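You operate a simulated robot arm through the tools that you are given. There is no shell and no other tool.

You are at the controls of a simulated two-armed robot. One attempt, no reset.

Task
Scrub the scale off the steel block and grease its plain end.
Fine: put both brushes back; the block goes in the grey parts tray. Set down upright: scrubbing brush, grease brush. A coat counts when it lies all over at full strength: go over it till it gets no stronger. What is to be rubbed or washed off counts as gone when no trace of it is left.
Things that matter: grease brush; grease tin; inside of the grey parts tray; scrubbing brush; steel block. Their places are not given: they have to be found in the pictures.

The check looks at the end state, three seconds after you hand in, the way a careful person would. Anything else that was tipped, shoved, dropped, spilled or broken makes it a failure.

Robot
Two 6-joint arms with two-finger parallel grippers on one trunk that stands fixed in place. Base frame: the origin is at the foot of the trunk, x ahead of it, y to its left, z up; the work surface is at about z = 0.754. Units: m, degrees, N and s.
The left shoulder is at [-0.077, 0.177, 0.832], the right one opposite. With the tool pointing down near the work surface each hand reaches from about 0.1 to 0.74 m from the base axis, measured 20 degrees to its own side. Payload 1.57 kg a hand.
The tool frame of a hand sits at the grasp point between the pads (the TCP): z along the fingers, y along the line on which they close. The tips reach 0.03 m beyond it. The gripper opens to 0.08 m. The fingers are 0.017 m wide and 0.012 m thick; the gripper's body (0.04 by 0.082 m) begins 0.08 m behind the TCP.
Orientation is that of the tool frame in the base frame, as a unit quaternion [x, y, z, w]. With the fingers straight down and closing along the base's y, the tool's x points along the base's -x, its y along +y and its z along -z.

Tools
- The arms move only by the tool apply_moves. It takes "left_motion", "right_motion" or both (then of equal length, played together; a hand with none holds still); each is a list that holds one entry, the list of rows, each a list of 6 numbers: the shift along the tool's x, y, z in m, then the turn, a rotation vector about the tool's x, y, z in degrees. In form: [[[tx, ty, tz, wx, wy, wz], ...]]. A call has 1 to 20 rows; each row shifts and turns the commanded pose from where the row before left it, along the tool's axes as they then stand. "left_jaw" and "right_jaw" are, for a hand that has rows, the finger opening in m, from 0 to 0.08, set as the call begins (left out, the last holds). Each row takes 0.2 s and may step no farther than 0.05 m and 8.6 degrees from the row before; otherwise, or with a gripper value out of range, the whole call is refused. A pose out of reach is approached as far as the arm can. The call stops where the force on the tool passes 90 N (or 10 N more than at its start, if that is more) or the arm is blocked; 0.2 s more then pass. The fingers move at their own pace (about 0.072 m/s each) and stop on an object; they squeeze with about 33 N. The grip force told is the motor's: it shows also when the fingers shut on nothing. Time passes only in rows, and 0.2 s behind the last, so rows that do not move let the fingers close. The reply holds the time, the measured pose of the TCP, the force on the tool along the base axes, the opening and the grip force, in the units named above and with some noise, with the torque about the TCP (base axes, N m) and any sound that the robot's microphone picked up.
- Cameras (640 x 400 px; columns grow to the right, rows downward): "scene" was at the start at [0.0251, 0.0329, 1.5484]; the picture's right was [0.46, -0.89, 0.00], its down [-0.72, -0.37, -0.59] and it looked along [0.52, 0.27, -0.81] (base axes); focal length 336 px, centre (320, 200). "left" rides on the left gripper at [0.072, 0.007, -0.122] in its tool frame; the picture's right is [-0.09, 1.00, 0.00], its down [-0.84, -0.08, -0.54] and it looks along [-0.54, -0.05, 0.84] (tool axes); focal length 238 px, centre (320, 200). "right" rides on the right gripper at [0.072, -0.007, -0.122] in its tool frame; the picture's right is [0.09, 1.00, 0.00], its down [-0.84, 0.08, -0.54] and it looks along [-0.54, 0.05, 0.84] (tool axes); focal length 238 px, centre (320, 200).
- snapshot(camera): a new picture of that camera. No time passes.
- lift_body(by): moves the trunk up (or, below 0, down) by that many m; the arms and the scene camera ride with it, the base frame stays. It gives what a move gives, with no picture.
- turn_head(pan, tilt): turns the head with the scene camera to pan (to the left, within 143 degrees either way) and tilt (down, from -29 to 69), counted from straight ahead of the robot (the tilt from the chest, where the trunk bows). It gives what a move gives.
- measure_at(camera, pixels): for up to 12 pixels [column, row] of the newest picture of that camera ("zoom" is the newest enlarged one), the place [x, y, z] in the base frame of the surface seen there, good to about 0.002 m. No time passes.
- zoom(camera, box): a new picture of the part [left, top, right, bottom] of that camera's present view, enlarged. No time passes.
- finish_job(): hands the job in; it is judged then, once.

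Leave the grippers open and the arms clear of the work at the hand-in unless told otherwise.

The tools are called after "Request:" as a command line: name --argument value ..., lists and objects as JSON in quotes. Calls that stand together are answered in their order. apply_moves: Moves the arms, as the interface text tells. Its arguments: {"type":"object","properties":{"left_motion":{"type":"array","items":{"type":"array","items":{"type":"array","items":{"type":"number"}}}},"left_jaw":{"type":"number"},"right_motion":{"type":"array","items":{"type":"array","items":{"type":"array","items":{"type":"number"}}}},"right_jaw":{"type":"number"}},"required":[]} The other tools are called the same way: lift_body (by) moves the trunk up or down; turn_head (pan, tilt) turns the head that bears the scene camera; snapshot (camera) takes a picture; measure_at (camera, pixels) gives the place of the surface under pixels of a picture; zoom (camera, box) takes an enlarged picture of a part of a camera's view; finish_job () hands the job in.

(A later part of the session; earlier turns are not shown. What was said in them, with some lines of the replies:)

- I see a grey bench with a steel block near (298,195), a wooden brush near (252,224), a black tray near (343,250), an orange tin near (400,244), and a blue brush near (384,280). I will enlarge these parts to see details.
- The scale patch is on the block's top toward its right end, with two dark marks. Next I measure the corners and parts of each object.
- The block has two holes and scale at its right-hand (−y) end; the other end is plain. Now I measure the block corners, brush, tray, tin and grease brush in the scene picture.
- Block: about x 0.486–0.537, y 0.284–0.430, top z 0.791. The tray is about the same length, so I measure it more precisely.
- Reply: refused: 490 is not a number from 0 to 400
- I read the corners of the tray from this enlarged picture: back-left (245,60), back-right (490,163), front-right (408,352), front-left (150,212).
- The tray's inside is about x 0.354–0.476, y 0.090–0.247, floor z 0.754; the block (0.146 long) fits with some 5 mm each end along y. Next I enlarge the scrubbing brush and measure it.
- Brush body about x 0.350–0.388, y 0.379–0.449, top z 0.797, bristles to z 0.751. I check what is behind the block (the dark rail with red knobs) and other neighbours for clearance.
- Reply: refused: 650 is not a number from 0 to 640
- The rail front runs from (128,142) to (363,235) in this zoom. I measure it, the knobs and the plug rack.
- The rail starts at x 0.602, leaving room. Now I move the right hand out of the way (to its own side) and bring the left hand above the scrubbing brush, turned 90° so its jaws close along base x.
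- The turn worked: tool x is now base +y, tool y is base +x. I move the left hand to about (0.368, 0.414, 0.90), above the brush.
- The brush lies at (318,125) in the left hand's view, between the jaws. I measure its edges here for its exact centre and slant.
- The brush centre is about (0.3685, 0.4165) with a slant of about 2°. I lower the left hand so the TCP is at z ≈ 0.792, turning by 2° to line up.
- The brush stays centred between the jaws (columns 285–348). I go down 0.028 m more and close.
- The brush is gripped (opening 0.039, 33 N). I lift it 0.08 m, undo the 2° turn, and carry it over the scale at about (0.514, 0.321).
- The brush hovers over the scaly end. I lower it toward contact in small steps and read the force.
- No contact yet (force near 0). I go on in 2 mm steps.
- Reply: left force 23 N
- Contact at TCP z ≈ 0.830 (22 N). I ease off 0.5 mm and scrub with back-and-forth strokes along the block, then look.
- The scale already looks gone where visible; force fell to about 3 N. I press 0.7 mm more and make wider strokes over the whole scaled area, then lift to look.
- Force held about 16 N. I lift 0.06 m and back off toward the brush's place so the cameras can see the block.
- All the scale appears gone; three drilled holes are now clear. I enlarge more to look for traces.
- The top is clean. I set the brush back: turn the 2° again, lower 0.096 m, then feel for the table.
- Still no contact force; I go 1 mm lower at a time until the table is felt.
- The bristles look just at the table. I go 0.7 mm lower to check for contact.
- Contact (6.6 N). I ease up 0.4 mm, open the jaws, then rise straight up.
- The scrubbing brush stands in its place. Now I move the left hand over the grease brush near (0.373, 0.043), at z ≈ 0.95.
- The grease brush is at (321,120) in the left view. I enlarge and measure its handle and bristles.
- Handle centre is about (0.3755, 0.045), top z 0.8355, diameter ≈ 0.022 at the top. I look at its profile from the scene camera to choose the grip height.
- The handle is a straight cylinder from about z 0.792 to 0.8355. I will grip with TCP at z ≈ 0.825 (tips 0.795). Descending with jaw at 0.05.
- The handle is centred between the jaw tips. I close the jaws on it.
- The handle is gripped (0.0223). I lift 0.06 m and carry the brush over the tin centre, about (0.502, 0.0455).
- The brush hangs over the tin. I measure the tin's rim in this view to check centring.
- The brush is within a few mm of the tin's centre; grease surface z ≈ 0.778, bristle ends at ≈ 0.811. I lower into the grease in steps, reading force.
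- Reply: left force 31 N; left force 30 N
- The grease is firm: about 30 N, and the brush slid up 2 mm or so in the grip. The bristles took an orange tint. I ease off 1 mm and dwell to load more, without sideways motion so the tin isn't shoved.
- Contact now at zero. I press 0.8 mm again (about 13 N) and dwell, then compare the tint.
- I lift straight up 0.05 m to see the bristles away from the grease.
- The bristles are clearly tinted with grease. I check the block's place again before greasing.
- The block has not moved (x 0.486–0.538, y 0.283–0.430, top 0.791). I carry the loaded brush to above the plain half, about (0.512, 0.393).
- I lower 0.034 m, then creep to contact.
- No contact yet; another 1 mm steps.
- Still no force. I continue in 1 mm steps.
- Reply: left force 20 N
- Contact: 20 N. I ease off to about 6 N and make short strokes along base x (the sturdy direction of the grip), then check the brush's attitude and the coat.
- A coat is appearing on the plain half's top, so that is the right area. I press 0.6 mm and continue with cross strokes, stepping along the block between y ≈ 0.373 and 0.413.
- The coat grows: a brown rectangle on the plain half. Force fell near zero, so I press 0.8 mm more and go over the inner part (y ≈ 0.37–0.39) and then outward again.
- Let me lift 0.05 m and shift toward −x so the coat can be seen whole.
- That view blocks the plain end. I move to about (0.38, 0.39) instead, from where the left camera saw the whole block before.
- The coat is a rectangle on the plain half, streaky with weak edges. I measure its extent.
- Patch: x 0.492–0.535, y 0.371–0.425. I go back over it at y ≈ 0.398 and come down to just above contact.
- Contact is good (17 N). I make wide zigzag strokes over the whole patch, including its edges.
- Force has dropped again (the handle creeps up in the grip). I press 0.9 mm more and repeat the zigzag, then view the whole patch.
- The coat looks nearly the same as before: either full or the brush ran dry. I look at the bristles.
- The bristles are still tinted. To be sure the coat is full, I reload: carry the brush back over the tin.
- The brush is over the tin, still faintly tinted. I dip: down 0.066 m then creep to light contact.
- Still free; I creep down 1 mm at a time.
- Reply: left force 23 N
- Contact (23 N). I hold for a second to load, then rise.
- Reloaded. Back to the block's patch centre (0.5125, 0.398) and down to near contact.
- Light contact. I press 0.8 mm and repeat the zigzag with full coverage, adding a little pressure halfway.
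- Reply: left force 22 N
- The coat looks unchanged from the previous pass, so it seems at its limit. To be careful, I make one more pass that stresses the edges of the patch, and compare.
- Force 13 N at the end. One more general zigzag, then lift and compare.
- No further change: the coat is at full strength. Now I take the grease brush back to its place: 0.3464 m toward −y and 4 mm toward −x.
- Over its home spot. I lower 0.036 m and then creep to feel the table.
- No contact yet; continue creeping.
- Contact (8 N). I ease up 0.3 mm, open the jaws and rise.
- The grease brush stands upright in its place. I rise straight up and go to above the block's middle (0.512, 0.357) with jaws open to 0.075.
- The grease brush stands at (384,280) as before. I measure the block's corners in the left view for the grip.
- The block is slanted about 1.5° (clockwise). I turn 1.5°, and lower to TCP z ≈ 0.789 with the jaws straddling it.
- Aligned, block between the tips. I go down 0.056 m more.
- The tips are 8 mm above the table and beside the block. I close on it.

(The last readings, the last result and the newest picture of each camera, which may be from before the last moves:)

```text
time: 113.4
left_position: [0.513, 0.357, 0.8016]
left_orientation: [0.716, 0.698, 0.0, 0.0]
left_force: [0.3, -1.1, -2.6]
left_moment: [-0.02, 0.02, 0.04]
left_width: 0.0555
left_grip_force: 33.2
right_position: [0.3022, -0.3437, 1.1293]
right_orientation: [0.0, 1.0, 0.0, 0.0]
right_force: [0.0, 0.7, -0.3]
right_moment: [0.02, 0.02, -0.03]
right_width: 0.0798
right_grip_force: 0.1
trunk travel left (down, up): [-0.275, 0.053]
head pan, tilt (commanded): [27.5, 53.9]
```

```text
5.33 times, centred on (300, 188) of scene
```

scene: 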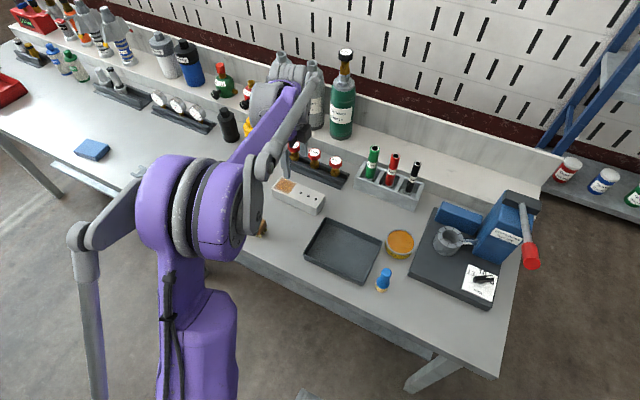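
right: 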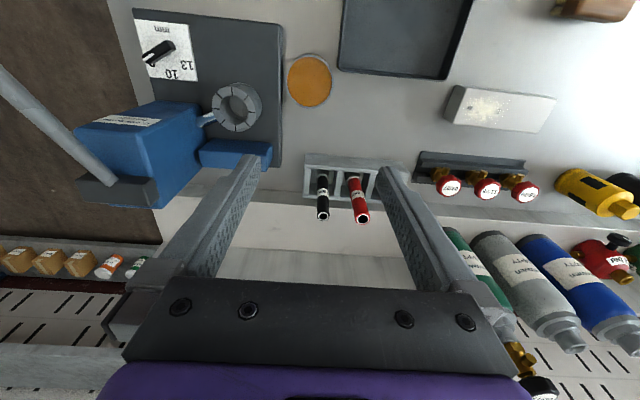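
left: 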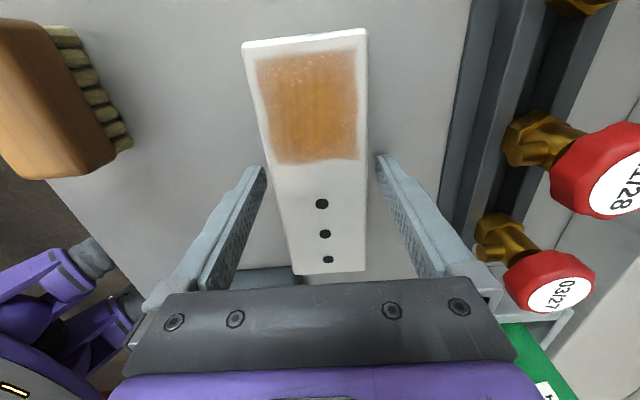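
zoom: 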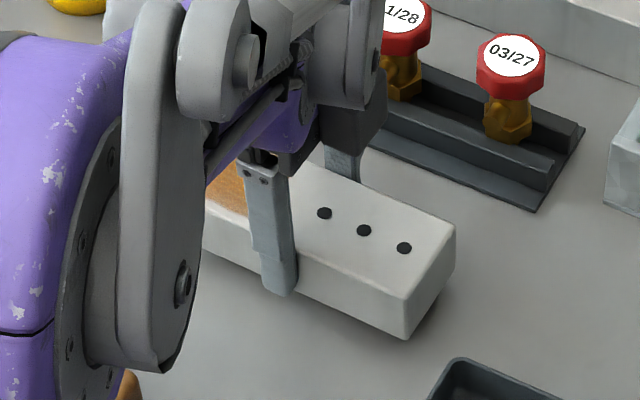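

The block is lifted (only about 3 N heavier) and level. I raise it 0.06 m more, undo the 1.5° turn, and carry it over the tray centre (0.4145, 0.1685).

Request:
apply_moves --left_motion '[[[0, 0, -0.03, 0, 0, 0], [0, 0, -0.03, 0, 0, -1.5], [-0.0314, -0.0163, 0, 0, 0, 0], [-0.0314, -0.0163, 0, 0, 0, 0], [-0.0314, -0.0163, 0, 0, 0, 0], [-0.0314, -0.0163, 0, 0, 0, 0], [-0.0314, -0.0163, 0, 0, 0, 0], [-0.0314, -0.0163, 0, 0, 0, 0], [0, 0, 0, 0, 0, 0]]]'

Request:
snapshot --camera "left"

Request:
snapshot --camera "scene"

```text
time: 115.4
left_position: [0.4153, 0.168, 0.8619]
left_orientation: [0.707, 0.707, 0.0, 0.0]
left_force: [-0.4, -0.4, -3.2]
left_moment: [0.0, -0.03, 0.0]
left_width: 0.0556
left_grip_force: 32.8
right_position: [0.3018, -0.3428, 1.13]
right_orientation: [0.0, 1.0, -0.001, 0.0]
right_force: [-1.1, -0.3, 0.0]
right_moment: [-0.01, -0.01, -0.01]
right_width: 0.08
right_grip_force: 0.2
trunk travel left (down, up): [-0.275, 0.053]
head pan, tilt (commanded): [27.5, 53.9]
```

```text
taken
```

left: 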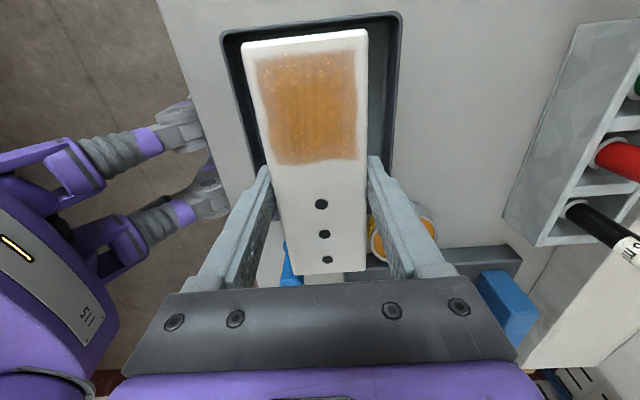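

```text
taken
```

scene: 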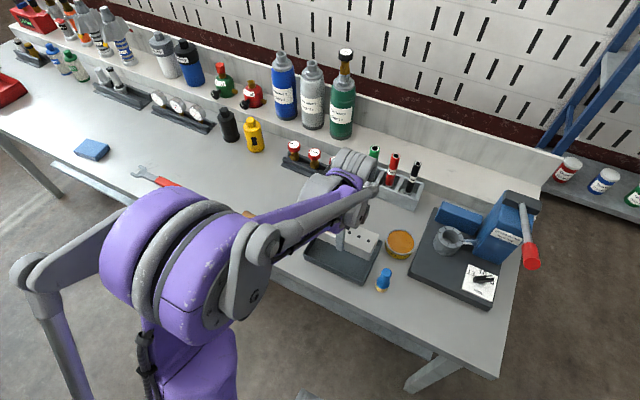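

The block is over the tray. I measure its far edges and the tray rim in both views to check the fit.

Request:
zoom --camera "left" --box '[210, 0, 420, 140]'

Request:
measure_at --camera "left" --pixels '[[246, 44], [305, 36], [365, 32], [228, 36], [310, 22], [398, 18], [225, 70], [402, 70], [294, 270], [363, 268], [380, 60], [240, 60]]'

Request:
zoom --camera "scene" --box '[295, 215, 391, 290]'

```text
2.86 times, centred on (315, 70) of left
```

zoom: 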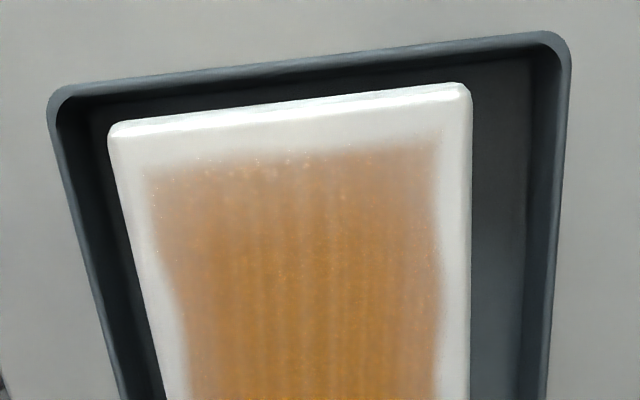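

```text
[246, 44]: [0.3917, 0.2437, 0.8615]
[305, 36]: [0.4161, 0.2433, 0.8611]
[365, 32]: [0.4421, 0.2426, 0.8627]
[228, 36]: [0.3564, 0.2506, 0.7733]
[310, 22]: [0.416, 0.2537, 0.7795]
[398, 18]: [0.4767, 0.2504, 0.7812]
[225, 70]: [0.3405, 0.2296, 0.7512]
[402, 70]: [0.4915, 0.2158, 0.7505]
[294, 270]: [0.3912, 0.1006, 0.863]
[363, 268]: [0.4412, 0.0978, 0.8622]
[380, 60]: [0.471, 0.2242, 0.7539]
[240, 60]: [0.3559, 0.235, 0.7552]
```

```text
5.33 times, centred on (343, 252) of scene
```

zoom: 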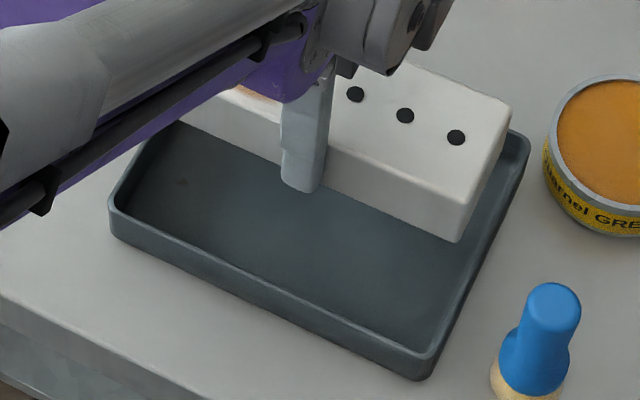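

I measure the block's near end and the tray's right rim in the scene zoom.

Request:
measure_at --camera "zoom" --pixels '[[505, 105], [466, 200], [455, 238], [527, 140], [432, 357], [420, 370], [480, 250], [465, 285], [330, 310], [120, 215], [150, 180], [472, 270]]'

```text
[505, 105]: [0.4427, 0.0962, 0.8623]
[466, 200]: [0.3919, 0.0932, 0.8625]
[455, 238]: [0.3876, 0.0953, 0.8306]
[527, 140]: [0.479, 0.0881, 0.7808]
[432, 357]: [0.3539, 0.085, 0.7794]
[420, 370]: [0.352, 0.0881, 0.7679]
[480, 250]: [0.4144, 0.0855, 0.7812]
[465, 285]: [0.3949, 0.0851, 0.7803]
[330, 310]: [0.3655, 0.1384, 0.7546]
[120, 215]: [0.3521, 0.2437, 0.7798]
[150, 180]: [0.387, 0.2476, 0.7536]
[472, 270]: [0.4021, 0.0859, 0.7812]
```

Block spans y ≈ 0.0945–0.244 and the tray's inside ≈ 0.0895–0.2475, so I shift 0.6 mm toward −y and lower 0.05 m, then check.

Request:
apply_moves --left_motion '[[[-0.0006, -0.002, 0, 0, 0, 0], [0, 0, 0.015, 0, 0, 0], [0, 0, 0.015, 0, 0, 0], [0, 0, 0.01, 0, 0, 0], [0, 0, 0.01, 0, 0, 0], [0, 0, 0, 0, 0, 0]]]'

Request:
snapshot --camera "left"

Request:
zoom --camera "scene" --box '[295, 215, 391, 290]'

Request:
zoom --camera "left" --box '[210, 0, 420, 140]'

```text
time: 116.8
left_position: [0.4119, 0.1675, 0.8114]
left_orientation: [0.708, 0.706, 0.0, 0.001]
left_force: [-0.2, -0.7, -3.9]
left_moment: [0.01, -0.01, 0.03]
left_width: 0.0555
left_grip_force: 32.8
right_position: [0.3024, -0.3436, 1.1295]
right_orientation: [0.0, 1.0, 0.0, 0.0]
right_force: [-0.4, 0.1, -0.1]
right_moment: [0.01, -0.03, -0.03]
right_width: 0.0799
right_grip_force: 0.1
trunk travel left (down, up): [-0.275, 0.053]
head pan, tilt (commanded): [27.5, 53.9]
```

```text
taken
```

left: 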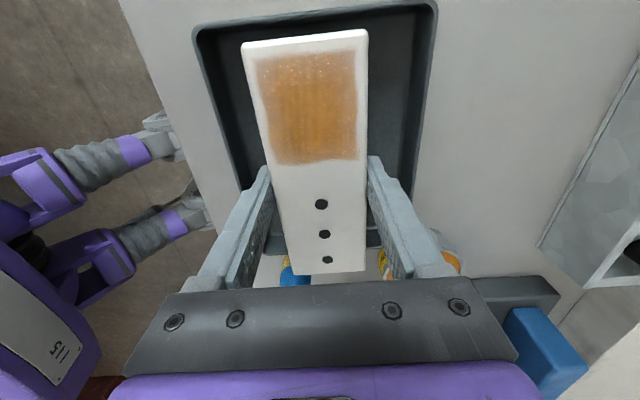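

```text
5.33 times, centred on (343, 252) of scene
```

zoom: 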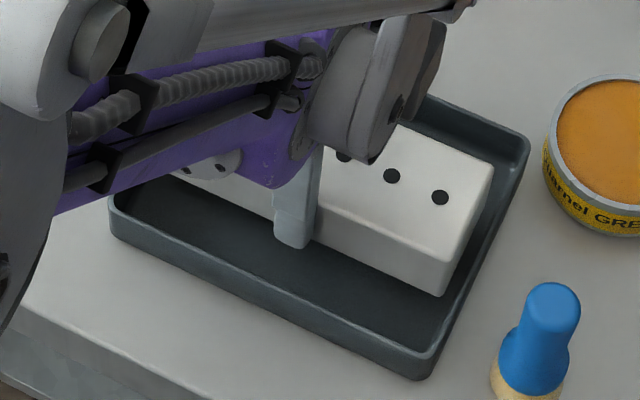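

```text
2.86 times, centred on (315, 70) of left
```

zoom: 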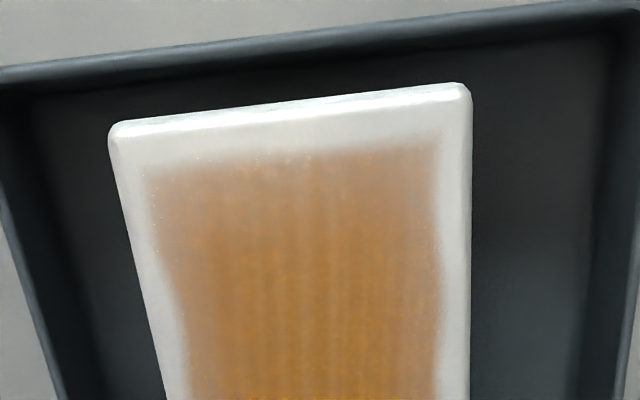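

I check the end gaps again by measuring block ends and rim at this height.

Request:
measure_at --camera "zoom" --pixels '[[250, 95], [455, 90], [250, 60], [450, 35], [300, 108], [300, 55]]'

Request:
zoom --camera "scene" --box '[345, 225, 385, 275]'

Request:
measure_at --camera "zoom" --pixels '[[390, 115], [330, 220], [325, 260], [420, 150], [400, 200], [375, 260], [360, 300], [350, 280], [380, 205], [405, 170]]'

```text
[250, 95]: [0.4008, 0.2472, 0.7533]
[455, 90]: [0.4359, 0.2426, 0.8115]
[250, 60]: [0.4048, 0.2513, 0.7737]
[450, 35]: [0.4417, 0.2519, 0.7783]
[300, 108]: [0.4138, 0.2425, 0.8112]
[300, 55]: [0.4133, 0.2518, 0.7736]
```

```text
8.00 times, centred on (365, 250) of scene
```

zoom: 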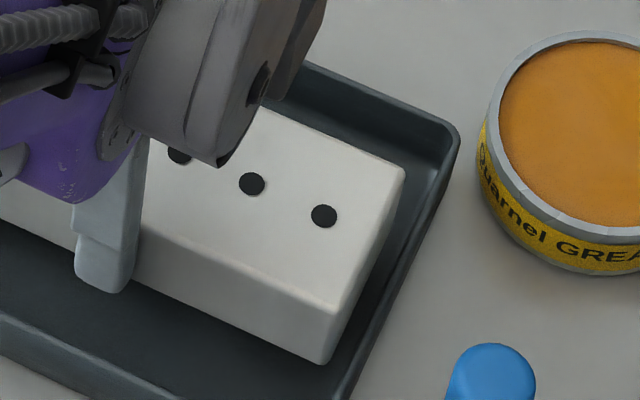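

```text
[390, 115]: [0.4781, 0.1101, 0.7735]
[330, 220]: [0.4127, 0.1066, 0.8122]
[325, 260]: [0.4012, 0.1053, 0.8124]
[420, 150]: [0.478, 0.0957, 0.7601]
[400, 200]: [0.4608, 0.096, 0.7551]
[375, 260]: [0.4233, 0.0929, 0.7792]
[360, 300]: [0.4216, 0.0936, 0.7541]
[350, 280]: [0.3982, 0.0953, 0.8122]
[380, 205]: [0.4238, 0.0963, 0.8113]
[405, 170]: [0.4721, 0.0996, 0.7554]
```

The gaps are about 4–5 mm at each end and no contact is felt. I lower 0.014 m more and then creep to the floor.

Request:
apply_moves --left_motion '[[[0, 0, 0.007, 0, 0, 0], [0, 0, 0.007, 0, 0, 0], [0, 0, 0, 0, 0, 0]]]'

Request:
apply_moves --left_motion '[[[0, 0, 0.0015, 0, 0, 0], [0, 0, 0, 0, 0, 0]]]'

Request:
apply_moves --left_motion '[[[0, 0, 0.001, 0, 0, 0], [0, 0, 0, 0, 0, 0]]]'

```text
time: 117.6
left_position: [0.4117, 0.1671, 0.7968]
left_orientation: [0.707, 0.707, 0.0, 0.0]
left_force: [-0.2, -0.1, -3.6]
left_moment: [0.06, 0.0, -0.03]
left_width: 0.0555
left_grip_force: 32.9
right_position: [0.3016, -0.3419, 1.1296]
right_orientation: [0.0, 1.0, 0.0, 0.0]
right_force: [-0.6, 0.1, 0.6]
right_moment: [0.03, 0.02, 0.01]
right_width: 0.0801
right_grip_force: 0.1
trunk travel left (down, up): [-0.275, 0.053]
head pan, tilt (commanded): [27.5, 53.9]
```

```text
time: 118.2
left_position: [0.4133, 0.1663, 0.7964]
left_orientation: [0.707, 0.707, 0.0, 0.0]
left_force: [-0.3, 0.4, -3.0]
left_moment: [-0.01, 0.0, -0.01]
left_width: 0.0554
left_grip_force: 33.2
right_position: [0.303, -0.3431, 1.129]
right_orientation: [0.0, 1.0, 0.0, 0.0]
right_force: [-0.6, -0.3, -0.5]
right_moment: [0.02, 0.0, -0.02]
right_width: 0.0803
right_grip_force: 0.1
trunk travel left (down, up): [-0.275, 0.053]
head pan, tilt (commanded): [27.5, 53.9]
```

```text
time: 118.8
left_position: [0.4121, 0.1676, 0.7952]
left_orientation: [0.707, 0.707, 0.0, 0.0]
left_force: [0.6, 0.0, -2.5]
left_moment: [0.02, -0.02, 0.01]
left_width: 0.0555
left_grip_force: 33.0
right_position: [0.302, -0.3436, 1.1299]
right_orientation: [0.0, 1.0, 0.0, 0.0]
right_force: [0.1, -0.6, -0.6]
right_moment: [-0.02, 0.04, -0.02]
right_width: 0.08
right_grip_force: 0.0
trunk travel left (down, up): [-0.275, 0.053]
head pan, tilt (commanded): [27.5, 53.9]
```

Still free (−3 N weight). I creep on.

Request:
apply_moves --left_motion '[[[0, 0, 0.001, 0, 0, 0], [0, 0, 0, 0, 0, 0]]]'

Request:
apply_moves --left_motion '[[[0, 0, 0.0008, 0, 0, 0], [0, 0, 0, 0, 0, 0]]]'

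Request:
apply_moves --left_motion '[[[0, 0, 0.0008, 0, 0, 0], [0, 0, 0, 0, 0, 0]]]'

```text
time: 119.4
left_position: [0.413, 0.1672, 0.7931]
left_orientation: [0.707, 0.707, 0.0, -0.001]
left_force: [0.7, -0.5, -3.2]
left_moment: [0.0, 0.01, 0.03]
left_width: 0.0556
left_grip_force: 33.7
right_position: [0.3017, -0.343, 1.13]
right_orientation: [-0.001, 1.0, -0.001, 0.001]
right_force: [-0.4, -0.2, 0.1]
right_moment: [0.02, 0.02, 0.0]
right_width: 0.0802
right_grip_force: 0.0
trunk travel left (down, up): [-0.275, 0.053]
head pan, tilt (commanded): [27.5, 53.9]
```

```text
time: 120.0
left_position: [0.4121, 0.1674, 0.7947]
left_orientation: [0.707, 0.707, 0.0, 0.0]
left_force: [0.0, 0.4, -3.4]
left_moment: [0.0, -0.01, -0.01]
left_width: 0.0555
left_grip_force: 33.3
right_position: [0.3018, -0.3432, 1.1298]
right_orientation: [0.0, 1.0, 0.0, 0.0]
right_force: [-0.5, 0.4, 0.7]
right_moment: [-0.01, 0.03, -0.02]
right_width: 0.0797
right_grip_force: 0.1
trunk travel left (down, up): [-0.275, 0.053]
head pan, tilt (commanded): [27.5, 53.9]
```

```text
time: 120.6
left_position: [0.4115, 0.1695, 0.7936]
left_orientation: [0.707, 0.708, 0.0, 0.0]
left_force: [1.4, 1.4, 0.7]
left_moment: [-0.1, 0.06, 0.02]
left_width: 0.0559
left_grip_force: 32.9
right_position: [0.3024, -0.3435, 1.1287]
right_orientation: [0.0, 1.0, 0.0, 0.0]
right_force: [0.5, 0.2, 0.3]
right_moment: [0.02, -0.01, 0.02]
right_width: 0.0797
right_grip_force: 0.1
trunk travel left (down, up): [-0.275, 0.053]
head pan, tilt (commanded): [27.5, 53.9]
```

The force rose by 4 N: the block is on the tray floor. I open to 0.070 (fingers stay inside the tray walls) and check.

Request:
apply_moves --left_motion '[[[0, 0, 0, 0, 0, 0], [0, 0, 0, 0, 0, 0], [0, 0, 0, 0, 0, 0]]]' --left_jaw 0.07

Request:
snapshot --camera "left"

```text
time: 121.4
left_position: [0.4099, 0.1664, 0.7919]
left_orientation: [0.707, 0.707, -0.001, 0.0]
left_force: [0.0, -0.3, 0.4]
left_moment: [0.0, 0.03, -0.02]
left_width: 0.0702
left_grip_force: 0.1
right_position: [0.3005, -0.3432, 1.1294]
right_orientation: [0.0, 1.0, 0.0, 0.0]
right_force: [-0.7, 0.2, -0.1]
right_moment: [-0.01, 0.03, 0.01]
right_width: 0.08
right_grip_force: 0.1
trunk travel left (down, up): [-0.275, 0.053]
head pan, tilt (commanded): [27.5, 53.9]
```

```text
taken
```

left: 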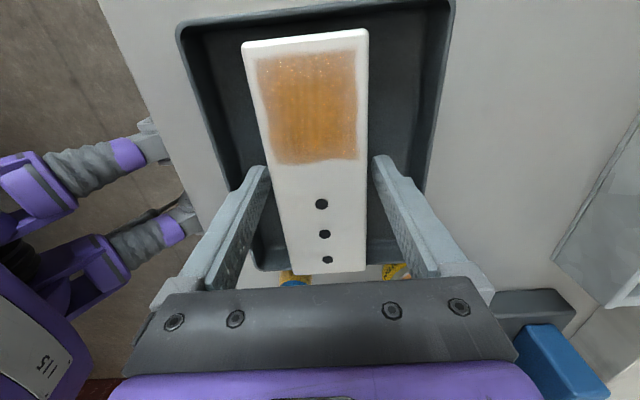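

Released; both fingers are clear of the block. I rise straight up 0.2 m and move the hand back to its own side.

Request:
apply_moves --left_motion '[[[0, 0, -0.02, 0, 0, 0], [0, 0, -0.03, 0, 0, 0], [0, 0, -0.04, 0, 0, 0], [0, 0, -0.045, 0, 0, 0], [0, 0, -0.045, 0, 0, 0], [0, 0, -0.045, 0, 0, 0], [0, 0, -0.045, 0, 0, 0], [0.03, -0.022, -0.01, 0, 0, 0], [0.03, -0.022, -0.01, 0, 0, 0], [0.03, -0.022, -0.01, 0, 0, 0], [0.03, -0.022, -0.01, 0, 0, 0], [0.03, -0.022, -0.01, 0, 0, 0], [0.02, -0.016, -0.01, 0, 0, 0], [0, 0, 0, 0, 0, 0]]]' --left_jaw 0.07

Request:
snapshot --camera "left"

Request:
snapshot --camera "scene"

```text
time: 124.4
left_position: [0.2853, 0.3389, 1.1238]
left_orientation: [0.707, 0.707, 0.001, 0.0]
left_force: [0.2, 0.2, 0.5]
left_moment: [0.03, 0.0, 0.02]
left_width: 0.0702
left_grip_force: 0.1
right_position: [0.3013, -0.3425, 1.1296]
right_orientation: [0.0, 1.0, 0.0, 0.0]
right_force: [0.6, -0.2, 0.3]
right_moment: [0.0, 0.01, 0.0]
right_width: 0.0799
right_grip_force: 0.1
trunk travel left (down, up): [-0.275, 0.053]
head pan, tilt (commanded): [27.5, 53.9]
```

```text
taken
```

left: 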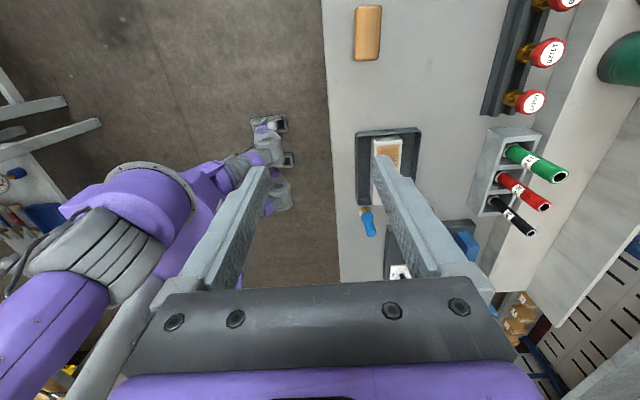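

```text
taken
```

scene: 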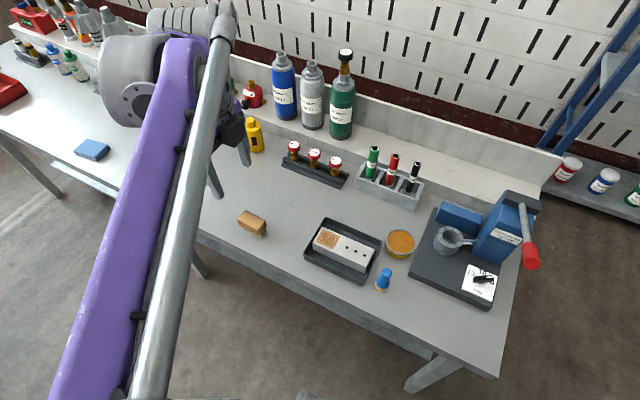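

The block lies in the tray, both brushes stand in their places. I enlarge to check the finished state closely.

Request:
zoom --camera "scene" --box '[300, 210, 420, 295]'

Request:
zoom --camera "scene" --box '[310, 222, 350, 256]'

Request:
zoom --camera "scene" --box '[336, 232, 376, 272]'

Request:
zoom --camera "scene" --box '[220, 200, 284, 240]'

```text
4.71 times, centred on (360, 252) of scene
```

zoom: 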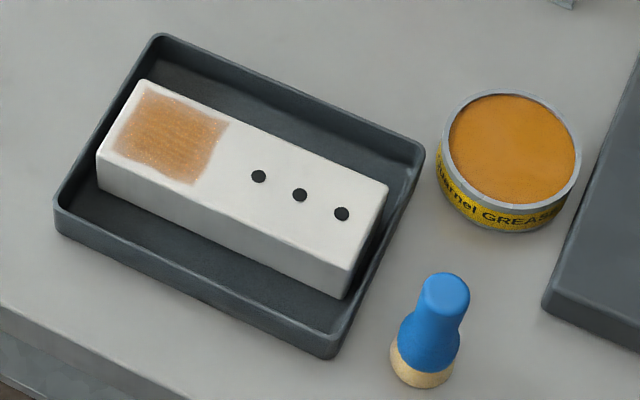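

```text
11.76 times, centred on (330, 239) of scene
```

zoom: 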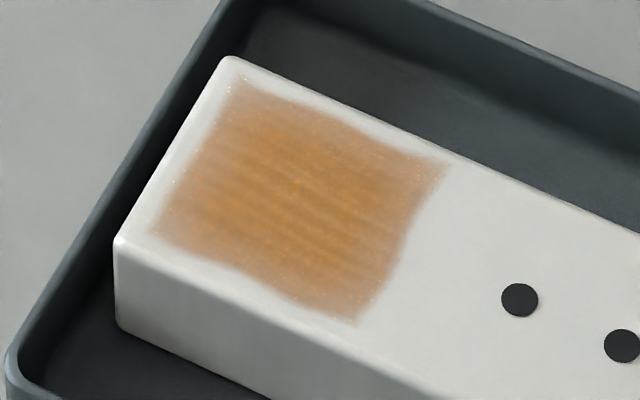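

```text
10.00 times, centred on (356, 252) of scene
```

zoom: 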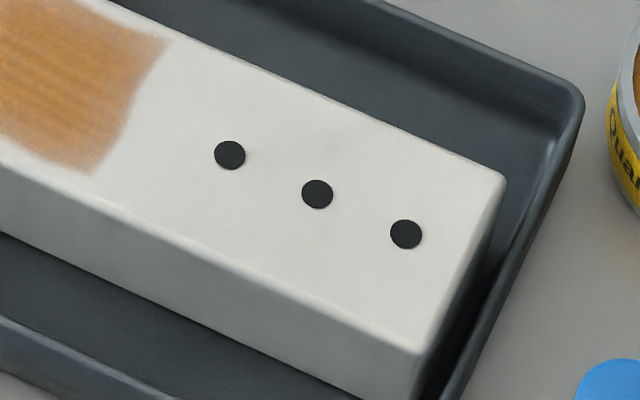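

```text
10.00 times, centred on (252, 220) of scene
```

zoom: 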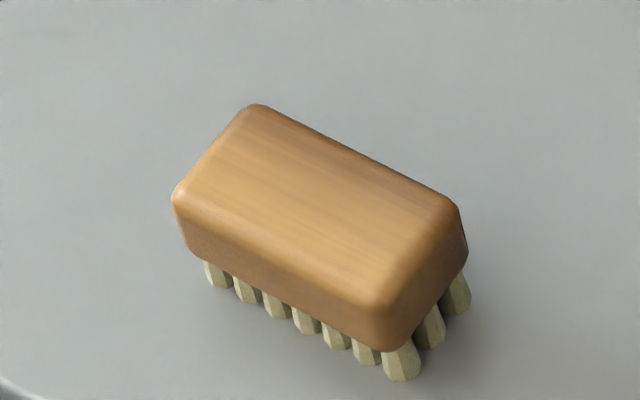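

All looks right. A last check: heights of the block top, tin, and brush places.

Request:
zoom --camera "scene" --box '[295, 205, 391, 295]'

Request:
measure_at --camera "zoom" --pixels '[[235, 104], [190, 170], [460, 205], [425, 280], [345, 190], [575, 160], [520, 155], [632, 165], [580, 113], [560, 212], [515, 290], [490, 378]]'

```text
4.44 times, centred on (343, 250) of scene
```

zoom: 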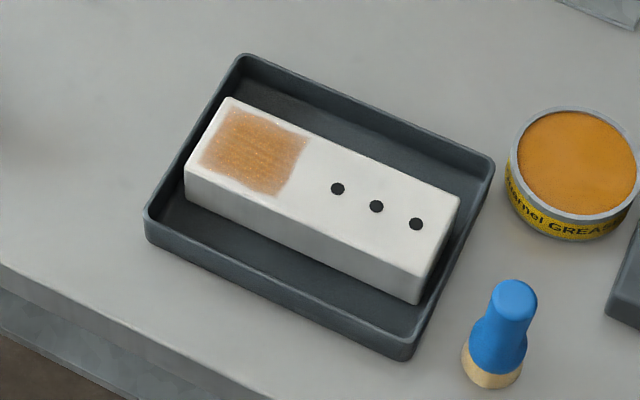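

```text
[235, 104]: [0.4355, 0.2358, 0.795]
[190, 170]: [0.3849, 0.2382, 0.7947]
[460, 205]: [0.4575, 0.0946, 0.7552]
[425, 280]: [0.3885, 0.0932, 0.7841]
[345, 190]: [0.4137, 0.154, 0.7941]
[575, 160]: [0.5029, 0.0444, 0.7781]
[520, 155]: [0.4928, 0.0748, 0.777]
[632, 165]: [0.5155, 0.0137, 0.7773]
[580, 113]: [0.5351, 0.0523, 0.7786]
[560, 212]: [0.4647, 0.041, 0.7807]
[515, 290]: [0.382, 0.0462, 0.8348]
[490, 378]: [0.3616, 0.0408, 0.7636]
```

The block lies flat in the tray (top z ≈ 0.794). The tray and tin have not moved, both brushes stand upright where they were, the grippers are open and the arms clear. I hand the job in.

Request:
finish_job

```text
The job is handed in.
```

I handed the job in with everything done; no verdict has come back yet.

- **Scale:** scrubbed off the holed end of the block. Close-up pictures of the top showed no trace left.
- **Grease:** coated on the top face at the plain end, the half without holes. I took "plain end" to mean that top half, because the coat spread there and stopped at its edges. Further passes, one of them after reloading the brush, made no visible difference.
- **Block:** lying flat in the grey parts tray, clear of its walls at both ends.
- **Brushes:** both standing upright in their original places.
- **Everything else:** the tray and the grease tin measured in the same positions as at the start, and nothing else looked disturbed. The grippers are open and the arms are clear of the work.
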